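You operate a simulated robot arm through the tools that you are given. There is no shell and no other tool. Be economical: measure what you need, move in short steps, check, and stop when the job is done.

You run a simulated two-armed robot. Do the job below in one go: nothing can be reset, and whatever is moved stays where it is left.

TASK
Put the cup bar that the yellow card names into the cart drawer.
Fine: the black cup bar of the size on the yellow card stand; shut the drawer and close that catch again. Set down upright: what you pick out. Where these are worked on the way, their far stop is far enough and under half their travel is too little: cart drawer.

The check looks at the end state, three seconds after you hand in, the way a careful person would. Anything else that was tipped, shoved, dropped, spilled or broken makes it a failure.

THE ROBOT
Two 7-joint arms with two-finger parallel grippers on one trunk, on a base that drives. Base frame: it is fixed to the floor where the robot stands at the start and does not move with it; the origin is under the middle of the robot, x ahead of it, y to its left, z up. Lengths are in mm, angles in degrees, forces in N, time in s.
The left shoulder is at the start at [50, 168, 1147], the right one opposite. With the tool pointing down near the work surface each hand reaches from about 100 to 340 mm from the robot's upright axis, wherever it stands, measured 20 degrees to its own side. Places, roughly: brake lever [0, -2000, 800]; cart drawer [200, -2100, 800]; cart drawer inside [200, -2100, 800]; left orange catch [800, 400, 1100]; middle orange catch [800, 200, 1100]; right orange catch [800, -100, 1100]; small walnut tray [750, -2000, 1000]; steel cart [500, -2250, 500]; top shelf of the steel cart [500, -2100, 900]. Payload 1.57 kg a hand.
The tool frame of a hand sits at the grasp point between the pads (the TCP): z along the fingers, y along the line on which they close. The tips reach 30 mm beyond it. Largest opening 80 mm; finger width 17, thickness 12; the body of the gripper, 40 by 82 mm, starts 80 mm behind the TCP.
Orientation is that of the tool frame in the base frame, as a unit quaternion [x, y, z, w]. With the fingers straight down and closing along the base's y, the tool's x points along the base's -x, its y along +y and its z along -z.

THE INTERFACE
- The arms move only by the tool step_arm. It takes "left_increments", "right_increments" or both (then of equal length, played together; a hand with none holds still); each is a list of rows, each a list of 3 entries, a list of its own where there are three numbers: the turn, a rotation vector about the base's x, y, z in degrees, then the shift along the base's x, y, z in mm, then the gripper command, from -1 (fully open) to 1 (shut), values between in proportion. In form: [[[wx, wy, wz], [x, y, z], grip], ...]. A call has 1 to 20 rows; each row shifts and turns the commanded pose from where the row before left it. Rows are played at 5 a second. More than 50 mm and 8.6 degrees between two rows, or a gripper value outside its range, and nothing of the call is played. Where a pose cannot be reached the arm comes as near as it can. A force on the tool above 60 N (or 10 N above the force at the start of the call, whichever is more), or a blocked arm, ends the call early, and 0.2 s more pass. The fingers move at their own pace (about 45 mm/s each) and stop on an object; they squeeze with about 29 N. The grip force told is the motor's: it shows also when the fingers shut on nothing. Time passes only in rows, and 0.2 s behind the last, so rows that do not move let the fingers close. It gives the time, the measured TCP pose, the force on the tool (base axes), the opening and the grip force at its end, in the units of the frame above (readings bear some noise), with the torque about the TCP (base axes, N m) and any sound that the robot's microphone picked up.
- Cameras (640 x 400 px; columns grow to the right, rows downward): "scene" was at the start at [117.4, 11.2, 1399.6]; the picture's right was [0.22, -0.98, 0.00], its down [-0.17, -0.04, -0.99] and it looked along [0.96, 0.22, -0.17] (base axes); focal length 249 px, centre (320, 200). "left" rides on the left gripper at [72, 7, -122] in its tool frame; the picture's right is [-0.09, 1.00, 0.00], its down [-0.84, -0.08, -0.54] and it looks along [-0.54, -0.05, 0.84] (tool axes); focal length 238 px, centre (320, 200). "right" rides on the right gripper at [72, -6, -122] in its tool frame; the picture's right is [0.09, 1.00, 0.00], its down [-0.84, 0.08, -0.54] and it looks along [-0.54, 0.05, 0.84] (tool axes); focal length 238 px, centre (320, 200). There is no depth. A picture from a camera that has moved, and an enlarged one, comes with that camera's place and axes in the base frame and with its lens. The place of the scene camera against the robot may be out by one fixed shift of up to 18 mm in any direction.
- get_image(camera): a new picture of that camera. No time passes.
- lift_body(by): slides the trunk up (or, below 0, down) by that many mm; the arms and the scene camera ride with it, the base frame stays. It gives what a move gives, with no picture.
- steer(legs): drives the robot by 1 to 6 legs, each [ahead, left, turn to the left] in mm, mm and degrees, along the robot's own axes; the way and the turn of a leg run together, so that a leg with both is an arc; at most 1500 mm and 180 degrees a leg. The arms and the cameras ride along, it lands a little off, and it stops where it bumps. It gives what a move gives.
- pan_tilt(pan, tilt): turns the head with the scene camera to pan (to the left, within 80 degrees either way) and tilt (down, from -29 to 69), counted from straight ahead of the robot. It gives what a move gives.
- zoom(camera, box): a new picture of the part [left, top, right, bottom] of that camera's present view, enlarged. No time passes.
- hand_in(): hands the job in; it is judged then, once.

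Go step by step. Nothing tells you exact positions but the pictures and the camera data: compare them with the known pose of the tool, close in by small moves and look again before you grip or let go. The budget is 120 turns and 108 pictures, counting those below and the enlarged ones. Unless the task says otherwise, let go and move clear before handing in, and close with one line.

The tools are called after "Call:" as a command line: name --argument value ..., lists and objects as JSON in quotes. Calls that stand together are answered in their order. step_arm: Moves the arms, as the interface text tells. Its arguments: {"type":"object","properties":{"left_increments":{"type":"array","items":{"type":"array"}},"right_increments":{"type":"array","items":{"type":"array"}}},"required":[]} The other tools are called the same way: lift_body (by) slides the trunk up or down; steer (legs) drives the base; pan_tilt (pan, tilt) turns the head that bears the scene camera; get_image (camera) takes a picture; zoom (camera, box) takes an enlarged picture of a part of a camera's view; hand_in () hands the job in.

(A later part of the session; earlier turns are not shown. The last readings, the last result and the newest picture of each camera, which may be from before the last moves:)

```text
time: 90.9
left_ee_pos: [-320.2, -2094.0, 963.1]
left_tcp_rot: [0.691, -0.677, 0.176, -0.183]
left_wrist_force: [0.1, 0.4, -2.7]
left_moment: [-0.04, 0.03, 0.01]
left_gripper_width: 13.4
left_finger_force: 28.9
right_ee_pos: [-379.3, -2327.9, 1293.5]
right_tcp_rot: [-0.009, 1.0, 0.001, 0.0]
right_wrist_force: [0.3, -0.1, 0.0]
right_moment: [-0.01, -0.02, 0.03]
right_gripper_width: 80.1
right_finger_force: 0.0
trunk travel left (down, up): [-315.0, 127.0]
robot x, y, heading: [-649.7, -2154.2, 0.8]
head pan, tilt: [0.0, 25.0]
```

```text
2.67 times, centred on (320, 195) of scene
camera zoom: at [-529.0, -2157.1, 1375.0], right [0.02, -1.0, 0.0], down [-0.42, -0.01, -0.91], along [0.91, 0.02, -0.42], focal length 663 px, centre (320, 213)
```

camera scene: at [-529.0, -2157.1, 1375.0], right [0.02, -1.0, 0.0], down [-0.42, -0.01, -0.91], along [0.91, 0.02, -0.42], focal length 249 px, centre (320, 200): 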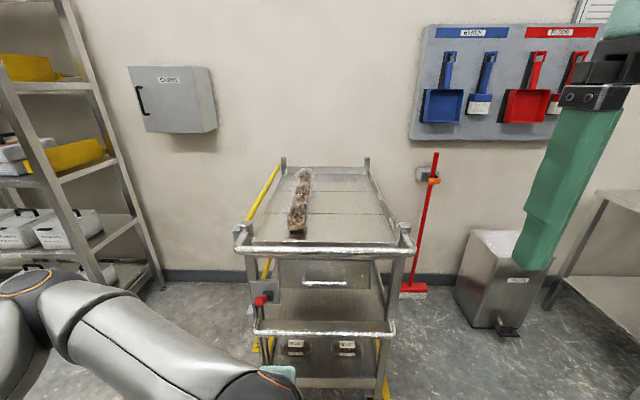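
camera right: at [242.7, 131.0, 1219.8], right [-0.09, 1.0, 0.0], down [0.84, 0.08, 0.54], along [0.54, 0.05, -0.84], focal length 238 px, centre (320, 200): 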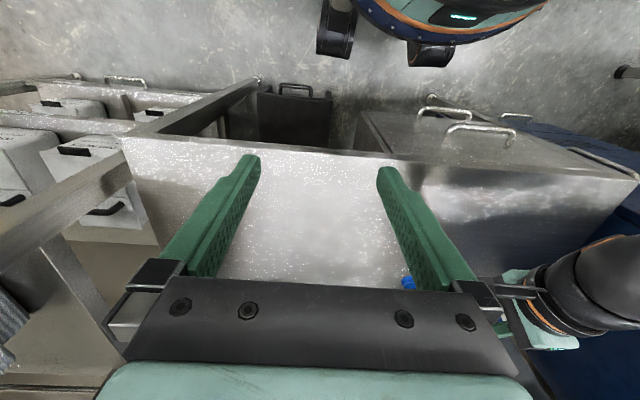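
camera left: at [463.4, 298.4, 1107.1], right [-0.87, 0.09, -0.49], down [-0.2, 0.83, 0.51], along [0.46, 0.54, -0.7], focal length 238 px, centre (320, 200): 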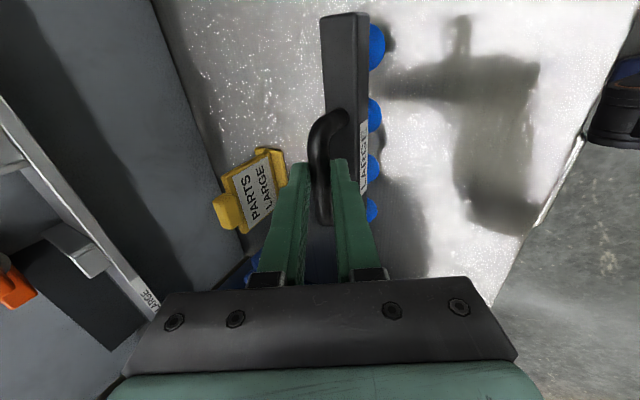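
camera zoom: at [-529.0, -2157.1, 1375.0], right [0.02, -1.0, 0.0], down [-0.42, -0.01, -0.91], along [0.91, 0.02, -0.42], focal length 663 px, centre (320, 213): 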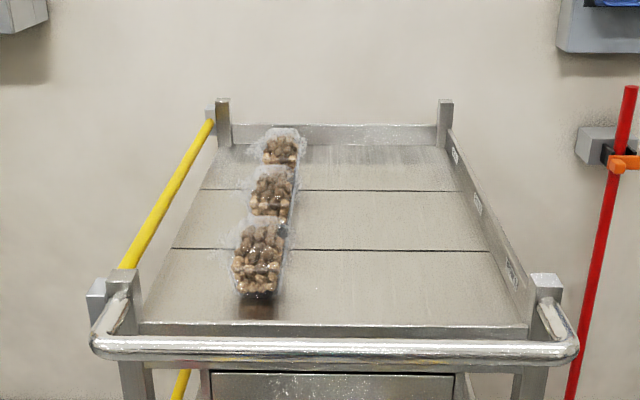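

Call:
zoom --camera "scene" --box '[220, 215, 420, 395]'

```text
2.22 times, centred on (320, 305) of scene
camera zoom: at [-529.0, -2157.1, 1375.0], right [0.02, -1.0, 0.0], down [-0.42, -0.01, -0.91], along [0.91, 0.02, -0.42], focal length 553 px, centre (320, -33)
```

zoom: 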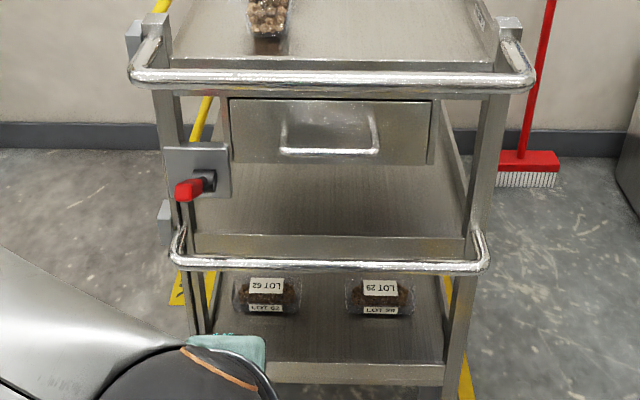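

Call:
zoom --camera "scene" --box '[240, 260, 300, 300]'

Call:
get_image --camera "right"

```text
10.00 times, centred on (270, 280) of scene
camera zoom: at [-529.0, -2157.1, 1375.0], right [0.02, -1.0, 0.0], down [-0.42, -0.01, -0.91], along [0.91, 0.02, -0.42], focal length 2488 px, centre (820, -600)
```

zoom: 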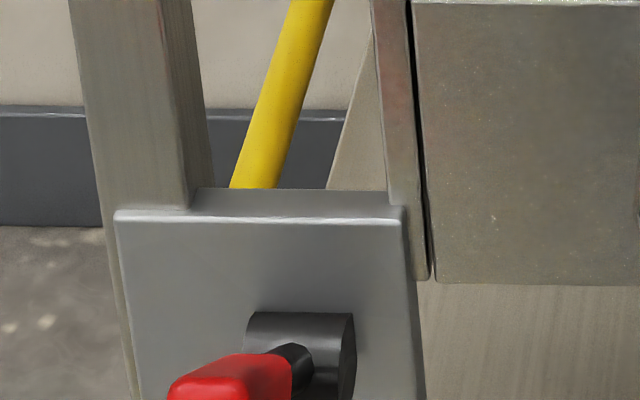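

```text
42 pictures are left
camera right: at [-451.3, -2336.6, 1414.8], right [-0.11, 0.99, 0.0], down [0.83, 0.09, 0.54], along [0.54, 0.06, -0.84], focal length 238 px, centre (320, 200)
```

right: 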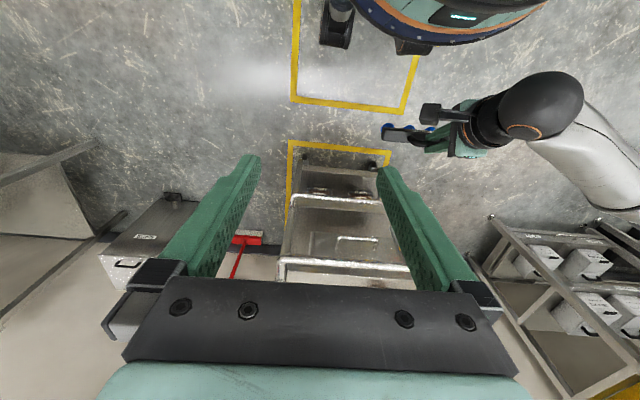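

The drawer handle triangulates to about (66, −2157, 818), under the push bar; the brake lever is at about y −1963. I'll raise the bar-holding left hand out to the left, then lower the trunk so the right hand can reach the drawer handle level.

Call:
step_arm --left_increments '[[[0, 0, 0], [0, 15, 40], 1], [[0, 0, 0], [0, 15, 40], 1], [[0, 0, 0], [0, 15, 40], 1], [[0, 0, 0], [0, 15, 40], 1], [[0, 0, 0], [0, 15, 40], 1], [[0, 0, 0], [0, 15, 40], 1], [[0, 0, 0], [0, 20, 30], 1]]' --right_increments '[[[0, 0, -8.2], [0, 0, 0], -1], [[0, 0, -8.2], [0, 0, 0], -1], [[0, 0, -8.2], [0, 0, 0], -1], [[0, 0, -8.2], [0, 0, 0], -1], [[0, 0, -8.2], [0, 0, 0], -1], [[0, 0, -8.2], [0, 0, 0], -1], [[0, 0, -8.2], [0, 0, 0], -1]]'

Call:
step_arm --right_increments '[[[0, 0, -8.2], [0, 0, 0], -0.2], [[0, 0, -8.2], [0, 0, 0], -0.2], [[0, 0, -8.2], [0, 0, 0], -0.2], [[0, 0, -8.2], [0, 0, 0], -0.2], [[0, -8.3, 0], [20, 0, 0], -0.2], [[0, -8.3, 0], [20, 0, 0], -0.2], [[0, -8.3, 0], [20, 0, 0], -0.2], [[0, -8.3, 0], [20, 0, -20], -0.2], [[0, -8.3, 0], [20, 0, -20], -0.2], [[0, -8.3, 0], [20, 0, -20], -0.2]]'

Call:
get_image --camera "scene"

```text
time: 92.5
left_ee_pos: [-319.3, -1983.6, 1236.3]
left_tcp_rot: [0.69, -0.677, 0.176, -0.184]
left_wrist_force: [0.3, -0.3, -2.8]
left_moment: [-0.04, 0.03, 0.02]
left_gripper_width: 13.1
left_finger_force: 29.2
right_ee_pos: [-381.2, -2327.6, 1294.7]
right_tcp_rot: [0.473, 0.881, 0.0, 0.001]
right_wrist_force: [0.4, 0.9, -0.1]
right_moment: [0.01, -0.02, -0.01]
right_gripper_width: 80.0
right_finger_force: 0.1
trunk travel left (down, up): [-315.0, 127.0]
robot x, y, heading: [-648.7, -2147.1, 1.4]
head pan, tilt: [0.0, 25.0]
```

```text
time: 94.7
left_ee_pos: [-319.1, -1985.3, 1234.0]
left_tcp_rot: [0.691, -0.676, 0.176, -0.185]
left_wrist_force: [-0.6, 0.2, -3.7]
left_moment: [-0.01, 0.05, 0.03]
left_gripper_width: 13.3
left_finger_force: 28.6
right_ee_pos: [-260.1, -2327.3, 1233.2]
right_tcp_rot: [0.636, 0.646, 0.296, 0.301]
right_wrist_force: [-0.1, -0.2, -0.6]
right_moment: [-0.02, 0.04, -0.01]
right_gripper_width: 48.2
right_finger_force: 0.1
trunk travel left (down, up): [-315.0, 127.0]
robot x, y, heading: [-651.0, -2150.9, 1.3]
head pan, tilt: [0.0, 25.0]
```

```text
41 pictures are left
camera scene: at [-528.7, -2157.3, 1375.0], right [0.02, -1.0, 0.0], down [-0.42, -0.01, -0.91], along [0.91, 0.02, -0.42], focal length 249 px, centre (320, 200)
```

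scene: 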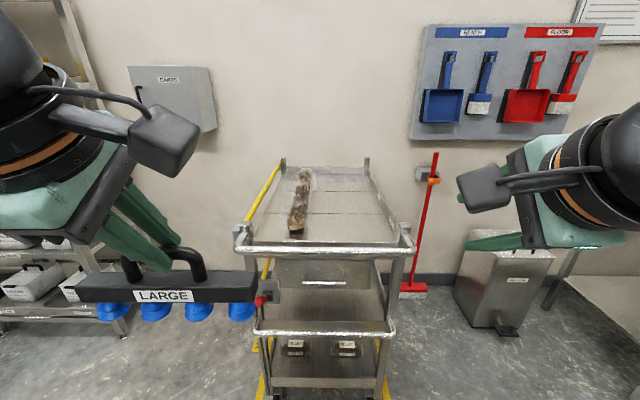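

Both hands are well placed, so I'll lower the trunk now.

Call:
lift_body --by -310

Call:
step_arm --right_increments '[[[0, -8, 0], [20, 30, -20], -0.2], [[0, -8, 0], [20, 35, -20], -0.2], [[0, -8, 0], [20, 35, -20], -0.2], [[0, -8, 0], [20, 35, -20], -0.2], [[0, -6, 0], [20, 35, -20], -0.2]]'

Call:
get_image --camera "right"

Call:
get_image --camera "scene"

```text
time: 97.8
left_ee_pos: [-319.6, -1984.8, 925.2]
left_tcp_rot: [0.691, -0.677, 0.176, -0.184]
left_wrist_force: [-0.4, 0.8, -2.5]
left_moment: [-0.04, 0.05, 0.0]
left_gripper_width: 13.1
left_finger_force: 28.5
right_ee_pos: [-259.8, -2327.5, 923.1]
right_tcp_rot: [0.636, 0.646, 0.296, 0.3]
right_wrist_force: [0.4, 0.4, 0.0]
right_moment: [0.01, 0.06, 0.01]
right_gripper_width: 47.7
right_finger_force: 0.1
trunk travel left (down, up): [-5.0, 437.0]
robot x, y, heading: [-647.6, -2149.2, 1.3]
head pan, tilt: [0.0, 25.0]
```

```text
time: 99.0
left_ee_pos: [-318.7, -1983.7, 924.7]
left_tcp_rot: [0.691, -0.677, 0.173, -0.185]
left_wrist_force: [1.4, 6.6, -6.5]
left_moment: [0.99, 0.04, 0.31]
left_gripper_width: 14.0
left_finger_force: 29.1
right_ee_pos: [-160.8, -2158.0, 824.4]
right_tcp_rot: [0.505, 0.511, 0.487, 0.496]
right_wrist_force: [-1.6, -8.1, 4.3]
right_moment: [0.43, 0.45, 1.21]
right_gripper_width: 48.3
right_finger_force: 0.2
trunk travel left (down, up): [-5.0, 437.0]
robot x, y, heading: [-647.4, -2150.6, 0.7]
head pan, tilt: [0.0, 25.0]
```

```text
40 pictures are left
camera right: at [-281.1, -2085.9, 820.0], right [0.03, 0.11, 0.99], down [-0.54, -0.83, 0.11], along [0.84, -0.54, 0.03], focal length 238 px, centre (320, 200)
```

right: 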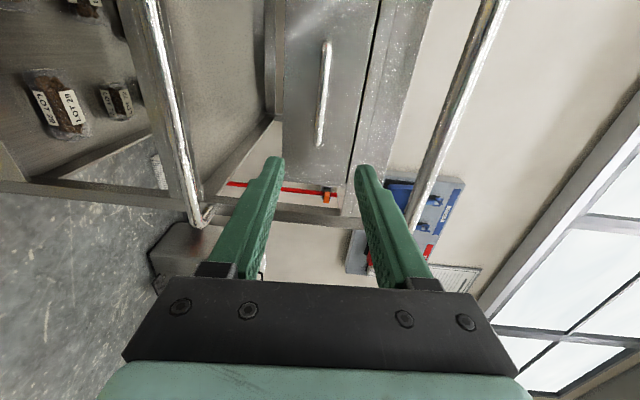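

```text
39 pictures are left
camera scene: at [-529.1, -2157.1, 1065.0], right [0.02, -1.0, 0.0], down [-0.42, -0.01, -0.91], along [0.91, 0.02, -0.42], focal length 249 px, centre (320, 200)
```

scene: 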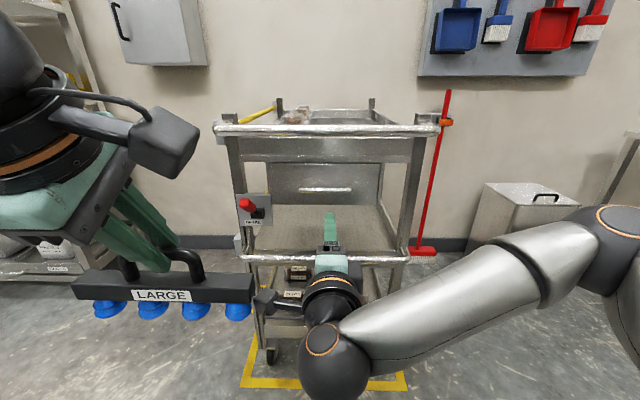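

The right wrist camera is touching the bar's end slightly. I'll shift the right hand away and the left hand outward and up.

Call:
step_arm --left_increments '[[[0, 0, 0], [0, 20, 0], 1], [[0, 0, 0], [0, 20, 30], 1], [[0, 0, 0], [0, 0, 40], 1], [[0, 0, 0], [0, 0, 40], 1]]' --right_increments '[[[0, 0, 0], [0, -30, 0], -0.2], [[0, 0, 0], [0, -20, 0], -0.2], [[0, 0, 0], [0, 0, 0], -0.2], [[0, 0, 0], [0, 0, 0], -0.2]]'

Call:
zoom --camera "scene" --box '[200, 90, 440, 270]'

Call:
get_image --camera "left"

```text
time: 100.0
left_ee_pos: [-318.2, -1944.2, 1035.1]
left_tcp_rot: [0.69, -0.677, 0.177, -0.184]
left_wrist_force: [0.3, 0.5, -2.7]
left_moment: [-0.03, 0.09, -0.01]
left_gripper_width: 13.2
left_finger_force: 29.2
right_ee_pos: [-159.2, -2206.8, 824.7]
right_tcp_rot: [0.505, 0.513, 0.487, 0.495]
right_wrist_force: [-0.1, -0.3, 0.7]
right_moment: [0.01, 0.01, 0.0]
right_gripper_width: 48.2
right_finger_force: 0.1
trunk travel left (down, up): [-5.0, 437.0]
robot x, y, heading: [-648.4, -2152.4, 1.2]
head pan, tilt: [0.0, 25.0]
```

```text
2.22 times, centred on (320, 180) of scene
camera zoom: at [-529.0, -2157.1, 1064.9], right [0.02, -1.0, 0.0], down [-0.42, -0.01, -0.91], along [0.91, 0.02, -0.42], focal length 553 px, centre (320, 244)
```

zoom: 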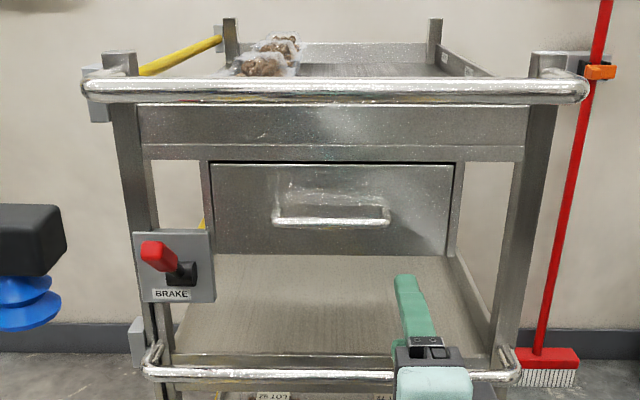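

```text
37 pictures are left
camera left: at [-383.7, -2017.9, 1138.5], right [-0.87, 0.08, -0.49], down [-0.22, 0.83, 0.51], along [0.45, 0.55, -0.7], focal length 238 px, centre (320, 200)
```

left: 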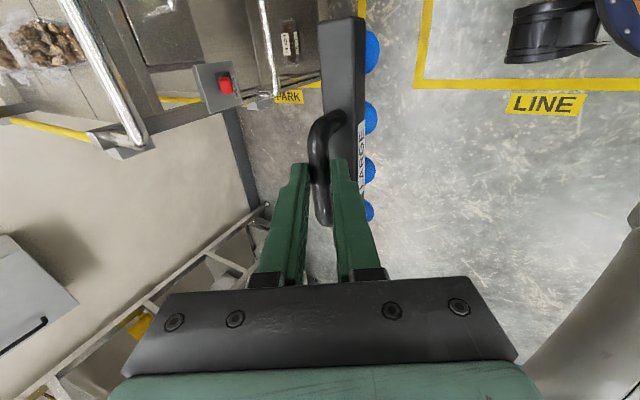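

Call:
zoom --camera "scene" --box '[246, 170, 286, 206]'

Call:
zoom --camera "right" --box '[200, 0, 440, 200]'

```text
11.11 times, centred on (266, 188) of scene
camera zoom: at [-529.0, -2157.1, 1064.9], right [0.02, -1.0, 0.0], down [-0.42, -0.01, -0.91], along [0.91, 0.02, -0.42], focal length 2764 px, centre (920, 333)
```

zoom: 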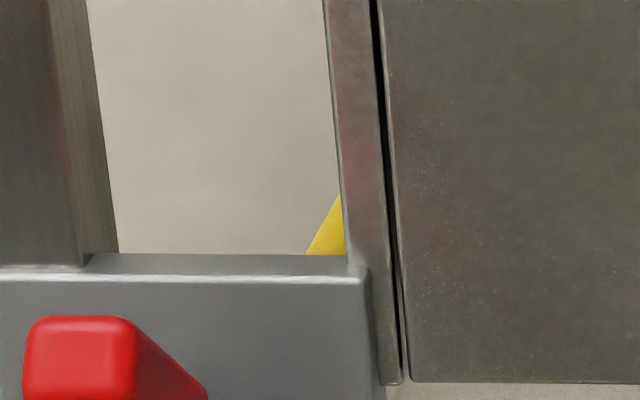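

```text
2.00 times, centred on (320, 100) of right
camera zoom: at [-281.3, -2135.7, 820.3], right [0.04, 0.11, 0.99], down [-0.54, -0.83, 0.11], along [0.84, -0.54, 0.03], focal length 477 px, centre (320, 400)
```

zoom: 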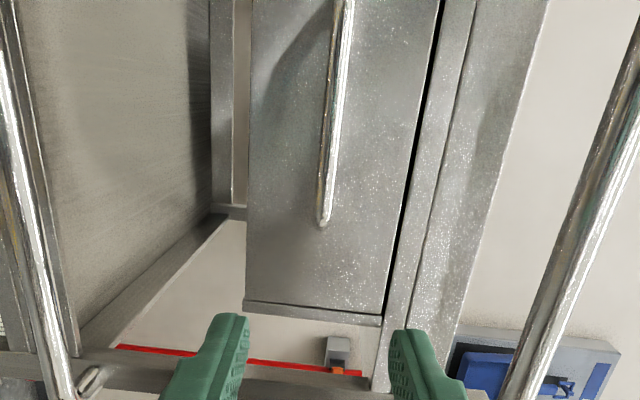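

The handle bar refines to x 65, y −2211…−2082, z about 819. I'm approaching with the right hand.

Call:
step_arm --right_increments '[[[0, 0, 0], [36, 15, -1], -0.2], [[0, 0, 0], [36, 15, -1], -0.2], [[0, 0, 0], [36, 15, -1], -0.2], [[0, 0, 0], [36, 15, -1], -0.2], [[0, 0, 0], [36, 0, 0], -0.2], [[0, 0, 0], [0, 0, 0], -0.2]]'

Call:
get_image --camera "right"

```text
time: 101.4
left_ee_pos: [-319.5, -1945.0, 1034.8]
left_tcp_rot: [0.691, -0.677, 0.176, -0.184]
left_wrist_force: [0.3, -0.4, -2.9]
left_moment: [-0.03, 0.03, -0.01]
left_gripper_width: 13.4
left_finger_force: 28.7
right_ee_pos: [21.4, -2147.5, 817.7]
right_tcp_rot: [0.504, 0.514, 0.486, 0.495]
right_wrist_force: [-0.3, 0.4, -0.1]
right_moment: [0.0, 0.0, 0.0]
right_gripper_width: 48.0
right_finger_force: 0.0
trunk travel left (down, up): [-5.0, 437.0]
robot x, y, heading: [-649.8, -2148.0, 1.6]
head pan, tilt: [0.0, 25.0]
```

```text
34 pictures are left
camera right: at [-100.6, -2076.0, 814.5], right [0.04, 0.11, 0.99], down [-0.54, -0.84, 0.11], along [0.84, -0.54, 0.03], focal length 238 px, centre (320, 200)
```

right: 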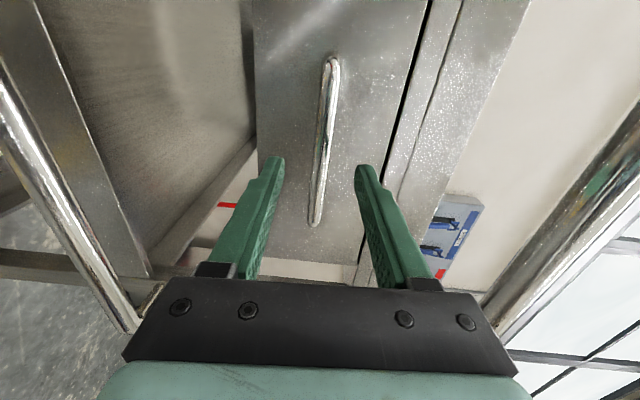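

Call:
step_arm --right_increments '[[[0, 0, 0], [15, 0, 0], -0.2], [[0, 0, 0], [15, 0, 0], -0.2], [[0, 0, 0], [0, 0, 0], 0.3], [[0, 0, 0], [0, 0, 0], 1], [[0, 0, 0], [0, 0, 0], 1], [[0, 0, 0], [0, 0, 0], 1]]'

Call:
get_image --camera "right"

```text
time: 102.8
left_ee_pos: [-319.5, -1944.4, 1035.6]
left_tcp_rot: [0.691, -0.677, 0.177, -0.184]
left_wrist_force: [0.1, 0.8, -3.5]
left_moment: [-0.04, 0.03, 0.01]
left_gripper_width: 13.3
left_finger_force: 28.3
right_ee_pos: [49.1, -2147.1, 818.2]
right_tcp_rot: [0.506, 0.513, 0.487, 0.493]
right_wrist_force: [0.7, -0.1, 0.2]
right_moment: [0.43, 0.06, -0.04]
right_gripper_width: 13.7
right_finger_force: 28.7
trunk travel left (down, up): [-5.0, 437.0]
robot x, y, heading: [-647.2, -2149.6, 1.2]
head pan, tilt: [0.0, 25.0]
```

```text
33 pictures are left
camera right: at [-71.5, -2075.7, 814.5], right [0.04, 0.11, 0.99], down [-0.54, -0.84, 0.11], along [0.84, -0.54, 0.03], focal length 238 px, centre (320, 200)
```

right: 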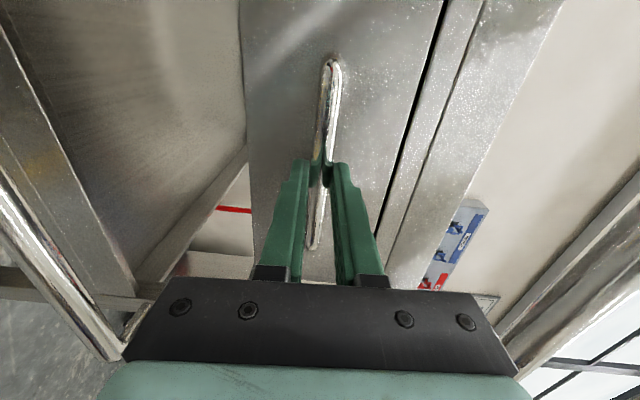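

The drawer handle is gripped. I'll test-pull 30 mm and watch whether the cart stays.

Call:
step_arm --right_increments '[[[0, 0, 0], [-6, 0, 0], 1], [[0, 0, 0], [-6, 0, 0], 1], [[0, 0, 0], [-6, 0, 0], 1], [[0, 0, 0], [-6, 0, 0], 1], [[0, 0, 0], [-6, 0, 0], 1]]'

Call:
zoom --camera "scene" --box '[200, 90, 440, 270]'

```text
time: 104.0
left_ee_pos: [-319.2, -1944.9, 1034.7]
left_tcp_rot: [0.692, -0.676, 0.176, -0.184]
left_wrist_force: [0.4, -0.5, -3.4]
left_moment: [-0.01, 0.05, 0.0]
left_gripper_width: 13.6
left_finger_force: 28.5
right_ee_pos: [20.2, -2148.3, 817.9]
right_tcp_rot: [0.506, 0.514, 0.486, 0.494]
right_wrist_force: [0.6, 0.7, 0.7]
right_moment: [0.44, 0.1, -0.07]
right_gripper_width: 14.0
right_finger_force: 29.2
trunk travel left (down, up): [-5.0, 437.0]
robot x, y, heading: [-646.0, -2151.5, 1.3]
head pan, tilt: [0.0, 25.0]
```

```text
2.22 times, centred on (320, 180) of scene
camera zoom: at [-528.5, -2157.1, 1064.8], right [0.02, -1.0, 0.0], down [-0.42, -0.01, -0.91], along [0.91, 0.02, -0.42], focal length 553 px, centre (320, 244)
```

zoom: 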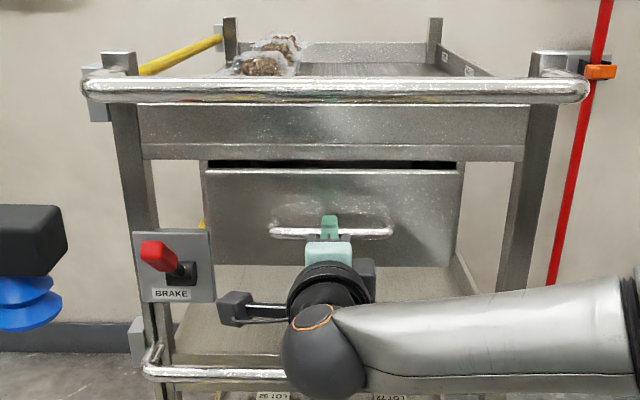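

The drawer slides freely and the cart has not moved. I'll pull it further open.

Call:
step_arm --right_increments '[[[0, 0, 0], [-15, 0, 0], 1], [[0, 0, 0], [-15, 0, 0], 1], [[0, 0, 0], [-15, 0, 0], 1], [[0, 0, 0], [-15, 0, 0], 1], [[0, 0, 0], [-15, 0, 0], 1], [[0, 0, 0], [-15, 0, 0], 1], [[0, 0, 0], [-15, 0, 0], 1], [[0, 0, 0], [-15, 0, 0], 1], [[0, 0, 0], [-15, 0, 0], 1], [[0, 0, 0], [-15, 0, 0], 1], [[0, 0, 0], [-10, 0, 0], 1]]'

Call:
get_image --camera "scene"

```text
time: 106.4
left_ee_pos: [-318.1, -1944.8, 1034.9]
left_tcp_rot: [0.69, -0.677, 0.176, -0.184]
left_wrist_force: [0.9, 0.1, -2.9]
left_moment: [-0.07, 0.04, 0.03]
left_gripper_width: 13.6
left_finger_force: 29.1
right_ee_pos: [-139.5, -2147.7, 818.4]
right_tcp_rot: [0.505, 0.514, 0.486, 0.494]
right_wrist_force: [0.9, 1.4, 0.1]
right_moment: [0.4, 0.21, -0.34]
right_gripper_width: 13.9
right_finger_force: 28.9
trunk travel left (down, up): [-5.0, 437.0]
robot x, y, heading: [-645.9, -2151.3, 1.2]
head pan, tilt: [0.0, 25.0]
```

```text
31 pictures are left
camera scene: at [-528.1, -2157.0, 1064.8], right [0.02, -1.0, 0.0], down [-0.42, -0.01, -0.91], along [0.91, 0.02, -0.42], focal length 249 px, centre (320, 200)
```

scene: 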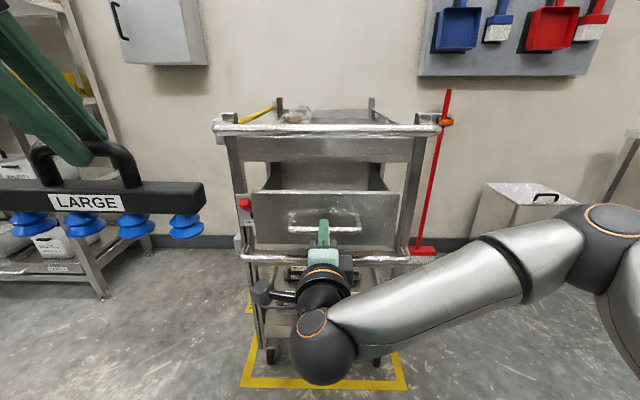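

It's out about 190 mm. I'll pull further in small steps, feeling for the stop.

Call:
step_arm --right_increments '[[[0, 0, 0], [-10, 0, 0], 1], [[0, 0, 0], [-10, 0, 0], 1], [[0, 0, 0], [-10, 0, 0], 1], [[0, 0, 0], [-10, 0, 0], 1], [[0, 0, 0], [0, 0, 0], 1]]'

Call:
step_arm --right_increments '[[[0, 0, 0], [-8, 0, 0], 1], [[0, 0, 0], [-8, 0, 0], 1], [[0, 0, 0], [-8, 0, 0], 1], [[0, 0, 0], [0, 0, 0], 1]]'

Call:
get_image --camera "scene"

```text
time: 107.6
left_ee_pos: [-318.8, -1946.1, 1035.4]
left_tcp_rot: [0.691, -0.677, 0.176, -0.184]
left_wrist_force: [0.2, 0.0, -4.3]
left_moment: [-0.08, -0.01, 0.0]
left_gripper_width: 13.1
left_finger_force: 29.2
right_ee_pos: [-180.9, -2146.2, 819.7]
right_tcp_rot: [0.504, 0.513, 0.488, 0.495]
right_wrist_force: [0.1, 0.0, -0.4]
right_moment: [0.01, 0.0, 0.01]
right_gripper_width: 0.0
right_finger_force: 21.1
trunk travel left (down, up): [-5.0, 437.0]
robot x, y, heading: [-647.0, -2151.2, 1.0]
head pan, tilt: [0.0, 25.0]
```

```text
time: 108.6
left_ee_pos: [-319.5, -1945.4, 1034.5]
left_tcp_rot: [0.691, -0.677, 0.175, -0.184]
left_wrist_force: [-0.3, -0.4, -2.1]
left_moment: [-0.03, 0.01, -0.01]
left_gripper_width: 13.4
left_finger_force: 29.2
right_ee_pos: [-204.0, -2147.6, 818.8]
right_tcp_rot: [0.505, 0.513, 0.487, 0.495]
right_wrist_force: [-0.6, 0.0, 0.5]
right_moment: [-0.03, 0.01, -0.01]
right_gripper_width: 0.0
right_finger_force: 21.8
trunk travel left (down, up): [-5.0, 437.0]
robot x, y, heading: [-650.1, -2151.7, 1.4]
head pan, tilt: [0.0, 25.0]
```

```text
30 pictures are left
camera scene: at [-529.0, -2157.1, 1065.0], right [0.02, -1.0, 0.0], down [-0.42, -0.01, -0.91], along [0.91, 0.02, -0.42], focal length 249 px, centre (320, 200)
```

scene: 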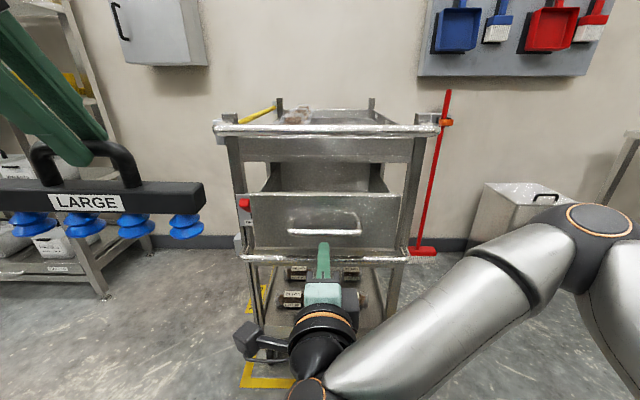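

The drawer hit its stop and the fingers slid off; the cart is unmoved. I'll take the right hand aside, raise the trunk for left reach and a better view, and look down into the drawer.

Call:
step_arm --right_increments '[[[0, 0, 0], [-20, 0, 0], 0], [[0, 0, 0], [-10, -40, 0], 0], [[0, 0, 0], [0, -45, 0], 0], [[0, 0, 0], [0, -45, 0], 0], [[0, 0, 0], [0, -45, 0], 0]]'

Call:
lift_body --by 200

Call:
pan_tilt --pan 0 --tilt 45

Call:
get_image --camera "scene"

```text
time: 109.8
left_ee_pos: [-318.7, -1944.4, 1034.3]
left_tcp_rot: [0.691, -0.677, 0.177, -0.184]
left_wrist_force: [-0.2, -0.5, -3.5]
left_moment: [-0.01, 0.04, 0.02]
left_gripper_width: 13.1
left_finger_force: 29.1
right_ee_pos: [-185.0, -2289.5, 816.4]
right_tcp_rot: [0.505, 0.513, 0.488, 0.494]
right_wrist_force: [0.5, 0.0, 0.3]
right_moment: [-0.02, 0.01, 0.0]
right_gripper_width: 39.9
right_finger_force: 0.1
right hand out of reach, approached as far as the arm can: row 3, 4, 5
trunk travel left (down, up): [-5.0, 437.0]
robot x, y, heading: [-648.8, -2152.9, 1.1]
head pan, tilt: [0.0, 25.0]
```

```text
time: 112.0
left_ee_pos: [-319.1, -1945.4, 1234.4]
left_tcp_rot: [0.691, -0.677, 0.176, -0.183]
left_wrist_force: [0.4, 0.9, -2.3]
left_moment: [-0.03, 0.07, 0.02]
left_gripper_width: 13.3
left_finger_force: 28.9
right_ee_pos: [-186.2, -2290.4, 1016.6]
right_tcp_rot: [0.505, 0.513, 0.487, 0.495]
right_wrist_force: [-0.2, 1.0, 0.5]
right_moment: [-0.01, -0.01, -0.01]
right_gripper_width: 40.0
right_finger_force: 0.0
trunk travel left (down, up): [-205.0, 237.0]
robot x, y, heading: [-644.7, -2151.8, 1.1]
head pan, tilt: [0.0, 25.0]
```

```text
time: 112.8
left_ee_pos: [-318.3, -1945.8, 1235.1]
left_tcp_rot: [0.691, -0.676, 0.176, -0.183]
left_wrist_force: [0.0, 0.2, -3.5]
left_moment: [-0.06, 0.04, 0.0]
left_gripper_width: 13.2
left_finger_force: 29.4
right_ee_pos: [-185.4, -2289.0, 1017.1]
right_tcp_rot: [0.506, 0.513, 0.486, 0.495]
right_wrist_force: [0.6, -0.3, -1.0]
right_moment: [0.01, 0.0, -0.01]
right_gripper_width: 39.9
right_finger_force: 0.1
trunk travel left (down, up): [-205.0, 237.0]
robot x, y, heading: [-648.0, -2153.3, 1.0]
head pan, tilt: [0.0, 45.0]
```

```text
29 pictures are left
camera scene: at [-539.8, -2157.3, 1234.5], right [0.02, -1.0, 0.0], down [-0.71, -0.01, -0.71], along [0.71, 0.01, -0.71], focal length 249 px, centre (320, 200)
```

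scene: 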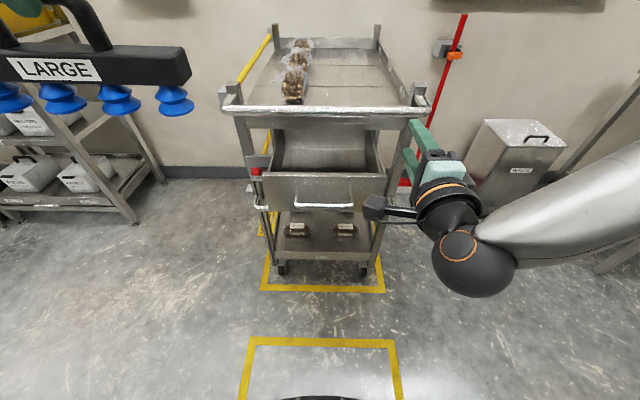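

The drawer interior spans about x −93 to the push bar (near x 10–25), centred at y ≈ −2148. I'll draw the right hand back and bring the bar above the drawer.

Call:
step_arm --right_increments '[[[0, 0, 0], [-35, 0, 0], 0], [[0, 0, 0], [-35, 0, 0], 0], [[0, 0, 0], [-35, 0, 0], 0], [[0, 0, 0], [-25, 0, 0], 0]]'

Call:
step_arm --left_increments '[[[0, 0, 0], [28, -34, -22], 1], [[0, 0, 0], [28, -34, -22], 1], [[0, 0, 0], [28, -34, -22], 1], [[0, 0, 0], [28, -34, -22], 1], [[0, 0, 0], [28, -34, -22], 1], [[0, 0, 0], [28, -33, -22], 1], [[0, 0, 0], [31, 0, -13], 1], [[0, 0, 0], [31, 0, -13], 1], [[0, 0, 0], [31, 0, -13], 1], [[0, 0, 0], [0, 0, 0], 1]]'

Call:
get_image --camera "left"

Call:
get_image --camera "scene"

```text
time: 113.8
left_ee_pos: [-319.5, -1945.6, 1235.3]
left_tcp_rot: [0.691, -0.677, 0.176, -0.182]
left_wrist_force: [0.2, -0.1, -3.6]
left_moment: [-0.05, 0.03, 0.02]
left_gripper_width: 13.4
left_finger_force: 28.6
right_ee_pos: [-234.1, -2224.7, 1008.0]
right_tcp_rot: [0.506, 0.513, 0.485, 0.496]
right_wrist_force: [-0.2, 0.0, 1.0]
right_moment: [-0.02, -0.02, 0.02]
right_gripper_width: 40.0
right_finger_force: 0.0
right hand out of reach, approached as far as the arm can: row 1, 2, 3, 4
trunk travel left (down, up): [-205.0, 237.0]
robot x, y, heading: [-648.7, -2151.3, 0.8]
head pan, tilt: [0.0, 45.0]
```

```text
time: 116.0
left_ee_pos: [-58.3, -2147.4, 1063.2]
left_tcp_rot: [0.69, -0.677, 0.176, -0.184]
left_wrist_force: [0.3, -0.3, -3.4]
left_moment: [0.01, 0.03, 0.03]
left_gripper_width: 13.4
left_finger_force: 28.9
right_ee_pos: [-233.7, -2224.4, 1008.6]
right_tcp_rot: [0.505, 0.513, 0.487, 0.495]
right_wrist_force: [-0.1, -0.1, 1.0]
right_moment: [-0.01, 0.01, 0.01]
right_gripper_width: 40.4
right_finger_force: 0.0
trunk travel left (down, up): [-205.0, 237.0]
robot x, y, heading: [-650.2, -2147.5, 1.4]
head pan, tilt: [0.0, 45.0]
```

```text
28 pictures are left
camera left: at [-122.2, -2220.8, 1165.8], right [-0.87, 0.08, -0.49], down [-0.22, 0.83, 0.51], along [0.45, 0.55, -0.7], focal length 238 px, centre (320, 200)
```

left: 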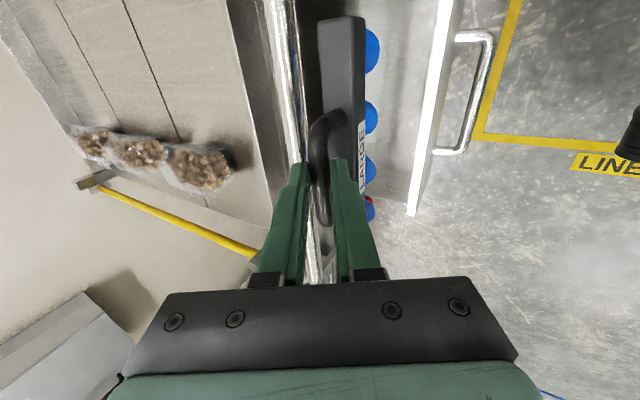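

```text
27 pictures are left
camera scene: at [-539.7, -2157.3, 1234.4], right [0.02, -1.0, 0.0], down [-0.71, -0.01, -0.71], along [0.71, 0.01, -0.71], focal length 249 px, centre (320, 200)
```

scene: 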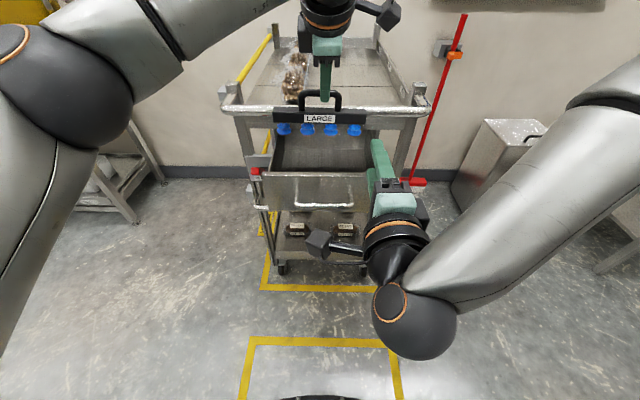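

Clearances look good on all sides. I'll drop the right hand out of the way, shift the bar +8 mm in x and lower it to just above the drawer floor.

Call:
step_arm --right_increments '[[[0, 0, 0], [0, 0, -40], 0], [[0, 0, 0], [0, 0, -40], 0], [[0, 0, 0], [0, 0, -40], 0]]'

Call:
step_arm --left_increments '[[[0, 0, 0], [8, -4, -20], 1], [[0, 0, 0], [0, 0, -25], 1], [[0, 0, 0], [0, 0, -25], 1], [[0, 0, 0], [0, 0, -20], 1], [[0, 0, 0], [0, 0, -20], 1], [[0, 0, 0], [0, 0, -15], 1], [[0, 0, 0], [0, 0, -15], 1], [[0, 0, 0], [0, 0, 0], 1]]'

Call:
get_image --camera "left"

Call:
get_image --camera "scene"

```text
time: 116.8
left_ee_pos: [-59.3, -2148.6, 1062.1]
left_tcp_rot: [0.691, -0.676, 0.176, -0.184]
left_wrist_force: [-0.2, -0.5, -3.1]
left_moment: [0.01, 0.09, 0.0]
left_gripper_width: 13.2
left_finger_force: 29.1
right_ee_pos: [-234.2, -2225.4, 886.2]
right_tcp_rot: [0.504, 0.513, 0.487, 0.495]
right_wrist_force: [0.5, 0.0, -0.3]
right_moment: [0.01, 0.0, 0.03]
right_gripper_width: 40.2
right_finger_force: 0.0
trunk travel left (down, up): [-205.0, 237.0]
robot x, y, heading: [-649.0, -2148.7, 0.9]
head pan, tilt: [0.0, 45.0]
```

```text
time: 118.6
left_ee_pos: [-50.1, -2152.7, 925.0]
left_tcp_rot: [0.691, -0.676, 0.176, -0.184]
left_wrist_force: [0.3, 0.7, -2.7]
left_moment: [-0.04, 0.05, 0.01]
left_gripper_width: 13.4
left_finger_force: 29.3
right_ee_pos: [-234.6, -2225.7, 887.0]
right_tcp_rot: [0.506, 0.513, 0.487, 0.494]
right_wrist_force: [-0.2, -0.3, -0.6]
right_moment: [-0.03, 0.0, 0.0]
right_gripper_width: 39.9
right_finger_force: 0.0
trunk travel left (down, up): [-205.0, 237.0]
robot x, y, heading: [-647.7, -2150.5, 1.2]
head pan, tilt: [0.0, 45.0]
```

```text
26 pictures are left
camera left: at [-114.4, -2225.6, 1026.6], right [-0.87, 0.07, -0.49], down [-0.22, 0.83, 0.51], along [0.45, 0.55, -0.7], focal length 238 px, centre (320, 200)
```

left: 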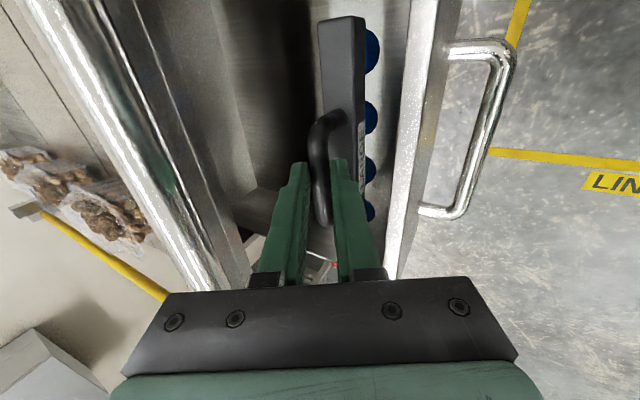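

```text
25 pictures are left
camera scene: at [-539.7, -2157.4, 1234.4], right [0.02, -1.0, 0.0], down [-0.71, -0.01, -0.71], along [0.71, 0.01, -0.71], focal length 249 px, centre (320, 200)
```

scene: 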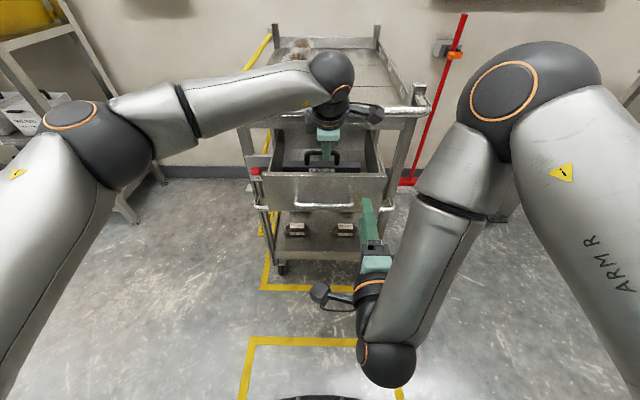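

The bar is inside the drawer walls. I'm descending slowly to contact.

Call:
step_arm --left_increments '[[[0, 0, 0], [0, 0, -5], 1], [[0, 0, 0], [0, 0, -5], 1], [[0, 0, 0], [0, 0, -5], 1], [[0, 0, 0], [0, 0, -5], 1]]'

Call:
step_arm --left_increments '[[[0, 0, 0], [0, 0, -4], 1], [[0, 0, 0], [0, 0, -4], 1]]'

Call:
step_arm --left_increments '[[[0, 0, 0], [0, 0, -3], 1], [[0, 0, 0], [0, 0, -3], 1]]'

```text
time: 119.6
left_ee_pos: [-50.4, -2152.7, 902.3]
left_tcp_rot: [0.691, -0.677, 0.176, -0.184]
left_wrist_force: [0.3, 0.0, -2.7]
left_moment: [0.0, 0.05, 0.0]
left_gripper_width: 13.2
left_finger_force: 29.3
right_ee_pos: [-234.3, -2225.3, 888.4]
right_tcp_rot: [0.506, 0.512, 0.487, 0.494]
right_wrist_force: [0.0, -0.5, -0.1]
right_moment: [0.0, -0.04, -0.01]
right_gripper_width: 39.8
right_finger_force: 0.1
trunk travel left (down, up): [-205.0, 237.0]
robot x, y, heading: [-648.1, -2150.2, 1.2]
head pan, tilt: [0.0, 45.0]
```

```text
time: 120.2
left_ee_pos: [-50.2, -2151.7, 895.0]
left_tcp_rot: [0.691, -0.677, 0.176, -0.184]
left_wrist_force: [0.2, -0.1, -3.3]
left_moment: [0.01, 0.04, -0.02]
left_gripper_width: 13.1
left_finger_force: 28.8
right_ee_pos: [-234.5, -2224.5, 889.0]
right_tcp_rot: [0.506, 0.513, 0.486, 0.494]
right_wrist_force: [0.1, 0.0, 0.8]
right_moment: [-0.01, -0.01, 0.0]
right_gripper_width: 40.3
right_finger_force: 0.0
trunk travel left (down, up): [-205.0, 237.0]
robot x, y, heading: [-648.9, -2147.8, 1.2]
head pan, tilt: [0.0, 45.0]
```

```text
time: 120.8
left_ee_pos: [-49.8, -2152.1, 890.1]
left_tcp_rot: [0.691, -0.676, 0.176, -0.183]
left_wrist_force: [0.9, -0.5, -2.4]
left_moment: [-0.07, 0.02, 0.02]
left_gripper_width: 13.3
left_finger_force: 28.5
right_ee_pos: [-234.6, -2225.3, 887.5]
right_tcp_rot: [0.505, 0.513, 0.487, 0.495]
right_wrist_force: [-0.2, -0.9, 0.5]
right_moment: [0.0, 0.02, 0.02]
right_gripper_width: 40.1
right_finger_force: 0.0
trunk travel left (down, up): [-205.0, 237.0]
robot x, y, heading: [-647.3, -2149.4, 1.1]
head pan, tilt: [0.0, 45.0]
```

Call:
step_arm --left_increments '[[[0, 0, 0], [0, 0, -3], 1], [[0, 0, 0], [0, 0, -2], 1]]'

Call:
step_arm --left_increments '[[[0, 0, 0], [0, 0, -2], 1], [[0, 0, 0], [0, 0, -2], 1]]'

Call:
zoom --camera "left" --box '[240, 10, 440, 230]'

```text
time: 121.4
left_ee_pos: [-51.9, -2152.1, 884.9]
left_tcp_rot: [0.692, -0.676, 0.177, -0.183]
left_wrist_force: [-0.1, 0.1, -2.8]
left_moment: [-0.02, 0.04, 0.02]
left_gripper_width: 13.2
left_finger_force: 29.0
right_ee_pos: [-234.3, -2225.4, 888.6]
right_tcp_rot: [0.505, 0.513, 0.486, 0.495]
right_wrist_force: [-0.1, 0.2, -0.3]
right_moment: [-0.01, -0.02, -0.01]
right_gripper_width: 40.0
right_finger_force: 0.0
trunk travel left (down, up): [-205.0, 237.0]
robot x, y, heading: [-646.2, -2150.0, 1.1]
head pan, tilt: [0.0, 45.0]
```

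```text
time: 122.0
left_ee_pos: [-49.9, -2152.3, 880.6]
left_tcp_rot: [0.69, -0.677, 0.177, -0.184]
left_wrist_force: [0.0, -0.1, -2.7]
left_moment: [-0.03, 0.03, 0.0]
left_gripper_width: 13.3
left_finger_force: 29.0
right_ee_pos: [-234.8, -2225.1, 887.5]
right_tcp_rot: [0.506, 0.513, 0.487, 0.494]
right_wrist_force: [-0.4, -0.7, 0.5]
right_moment: [0.02, 0.01, 0.0]
right_gripper_width: 39.9
right_finger_force: 0.1
trunk travel left (down, up): [-205.0, 237.0]
robot x, y, heading: [-647.3, -2150.6, 1.1]
head pan, tilt: [0.0, 45.0]
```

```text
1.82 times, centred on (340, 120) of left
camera zoom: at [-114.5, -2225.1, 983.6], right [-0.87, 0.08, -0.49], down [-0.22, 0.83, 0.51], along [0.45, 0.55, -0.7], focal length 433 px, centre (284, 346)
```

zoom: 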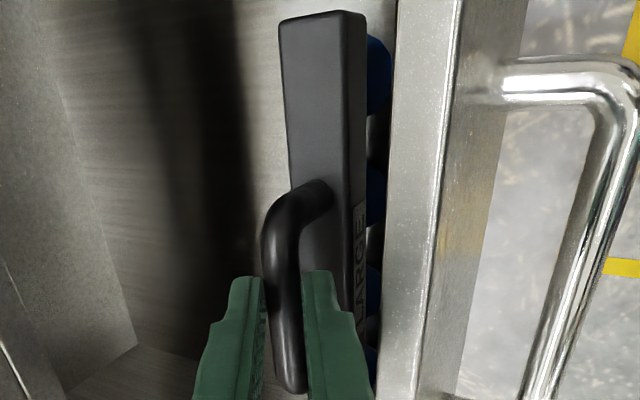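

Call:
step_arm --left_increments '[[[0, 0, 0], [0, 0, -2], 1], [[0, 0, 0], [0, 0, -2], 1]]'

Call:
step_arm --left_increments '[[[0, 0, 0], [0, 0, -2], 1], [[0, 0, 0], [0, 0, -2], 1]]'

Call:
step_arm --left_increments '[[[0, 0, 0], [0, 0, -2], 1], [[0, 0, 0], [0, 0, -1], 1]]'

```text
time: 122.6
left_ee_pos: [-49.4, -2153.4, 876.9]
left_tcp_rot: [0.691, -0.677, 0.176, -0.184]
left_wrist_force: [0.0, 1.2, -2.5]
left_moment: [-0.03, 0.02, -0.01]
left_gripper_width: 13.2
left_finger_force: 28.6
right_ee_pos: [-233.4, -2225.0, 887.0]
right_tcp_rot: [0.505, 0.512, 0.487, 0.495]
right_wrist_force: [-0.1, -0.1, 0.1]
right_moment: [0.02, 0.0, -0.01]
right_gripper_width: 39.9
right_finger_force: 0.0
trunk travel left (down, up): [-205.0, 237.0]
robot x, y, heading: [-648.3, -2148.3, 1.6]
head pan, tilt: [0.0, 45.0]
```

```text
time: 123.2
left_ee_pos: [-49.7, -2151.3, 875.2]
left_tcp_rot: [0.692, -0.675, 0.18, -0.185]
left_wrist_force: [0.9, 3.6, 7.6]
left_moment: [-0.58, -0.08, 0.05]
left_gripper_width: 13.2
left_finger_force: 28.8
right_ee_pos: [-236.1, -2225.0, 888.7]
right_tcp_rot: [0.506, 0.513, 0.487, 0.495]
right_wrist_force: [0.0, -0.3, 0.4]
right_moment: [-0.03, -0.02, -0.01]
right_gripper_width: 40.0
right_finger_force: 0.0
trunk travel left (down, up): [-205.0, 237.0]
robot x, y, heading: [-648.9, -2151.8, 1.4]
head pan, tilt: [0.0, 45.0]
```

```text
time: 123.8
left_ee_pos: [-49.5, -2150.3, 873.8]
left_tcp_rot: [0.691, -0.675, 0.18, -0.187]
left_wrist_force: [1.5, 6.1, 20.3]
left_moment: [-0.4, -0.32, 0.33]
left_gripper_width: 13.3
left_finger_force: 28.7
right_ee_pos: [-236.4, -2224.4, 890.2]
right_tcp_rot: [0.505, 0.513, 0.487, 0.495]
right_wrist_force: [0.2, 0.2, -0.6]
right_moment: [-0.01, 0.02, 0.01]
right_gripper_width: 40.3
right_finger_force: 0.0
trunk travel left (down, up): [-205.0, 237.0]
robot x, y, heading: [-649.4, -2149.0, 1.1]
head pan, tilt: [0.0, 45.0]
```

There's contact with the drawer floor. I'll relieve and open, then check.

Call:
step_arm --left_increments '[[[0, 0, 0], [0, 0, 2], 1], [[0, 0, 0], [0, 0, 1], 1], [[0, 0, 0], [0, 0, 0], 0.6], [[0, 0, 0], [0, 0, 0], 0.35], [[0, 0, 0], [0, 0, 0], 0.35]]'

Call:
zoom --camera "left" --box '[240, 10, 440, 230]'

```text
time: 125.0
left_ee_pos: [-49.8, -2153.0, 871.9]
left_tcp_rot: [0.689, -0.678, 0.177, -0.184]
left_wrist_force: [5.5, -3.1, 1.0]
left_moment: [0.01, 0.08, 0.06]
left_gripper_width: 20.7
left_finger_force: 0.0
right_ee_pos: [-234.2, -2226.4, 886.8]
right_tcp_rot: [0.506, 0.512, 0.487, 0.496]
right_wrist_force: [0.2, 0.3, 0.6]
right_moment: [-0.02, 0.01, 0.03]
right_gripper_width: 40.2
right_finger_force: 0.0
trunk travel left (down, up): [-205.0, 237.0]
robot x, y, heading: [-647.6, -2147.1, 1.3]
head pan, tilt: [0.0, 45.0]
```

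```text
1.82 times, centred on (340, 120) of left
camera zoom: at [-114.3, -2225.8, 975.4], right [-0.87, 0.08, -0.49], down [-0.22, 0.83, 0.51], along [0.45, 0.55, -0.7], focal length 433 px, centre (284, 346)
```

zoom: 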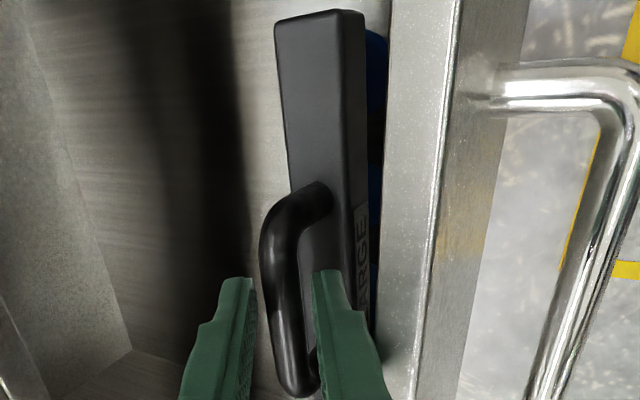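

The near finger lightly touches the drawer front lip. I'll narrow slightly and withdraw along the tool axis.

Call:
step_arm --left_increments '[[[0, 0, 0], [0, 0, 0], 0.52], [[0, 0, 0], [0, 0, 0], 0.52], [[0, 0, 0], [-4, 0, 8], 0.52], [[0, 0, 0], [-5, 0, 10], 0.5], [[0, 0, 0], [-8, 0, 15], 0.5], [[0, 0, 0], [-10, 0, 18], 0.5], [[0, 0, 0], [-10, 0, 20], 0.5]]'

Call:
get_image --camera "left"

```text
time: 126.6
left_ee_pos: [-88.0, -2151.9, 943.2]
left_tcp_rot: [0.691, -0.677, 0.176, -0.183]
left_wrist_force: [-0.3, 0.2, -0.8]
left_moment: [0.03, 0.05, -0.03]
left_gripper_width: 19.8
left_finger_force: 0.1
right_ee_pos: [-235.6, -2225.4, 887.5]
right_tcp_rot: [0.505, 0.513, 0.486, 0.494]
right_wrist_force: [0.6, 0.9, -0.7]
right_moment: [-0.01, 0.03, 0.0]
right_gripper_width: 39.8
right_finger_force: 0.0
trunk travel left (down, up): [-205.0, 237.0]
robot x, y, heading: [-650.6, -2148.7, 1.2]
head pan, tilt: [0.0, 45.0]
```

```text
22 pictures are left
camera left: at [-152.2, -2225.2, 1046.8], right [-0.87, 0.08, -0.49], down [-0.22, 0.83, 0.51], along [0.45, 0.55, -0.7], focal length 238 px, centre (320, 200)
```

left: 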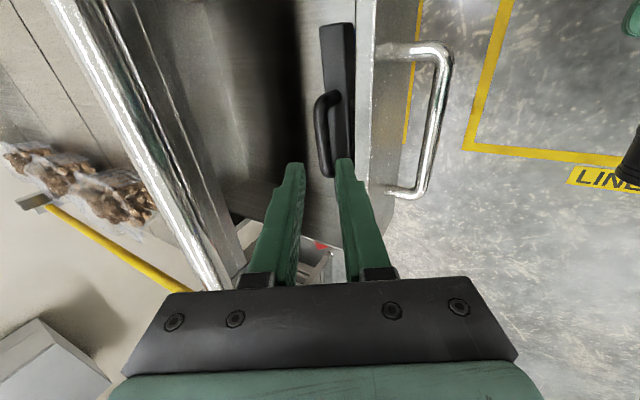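

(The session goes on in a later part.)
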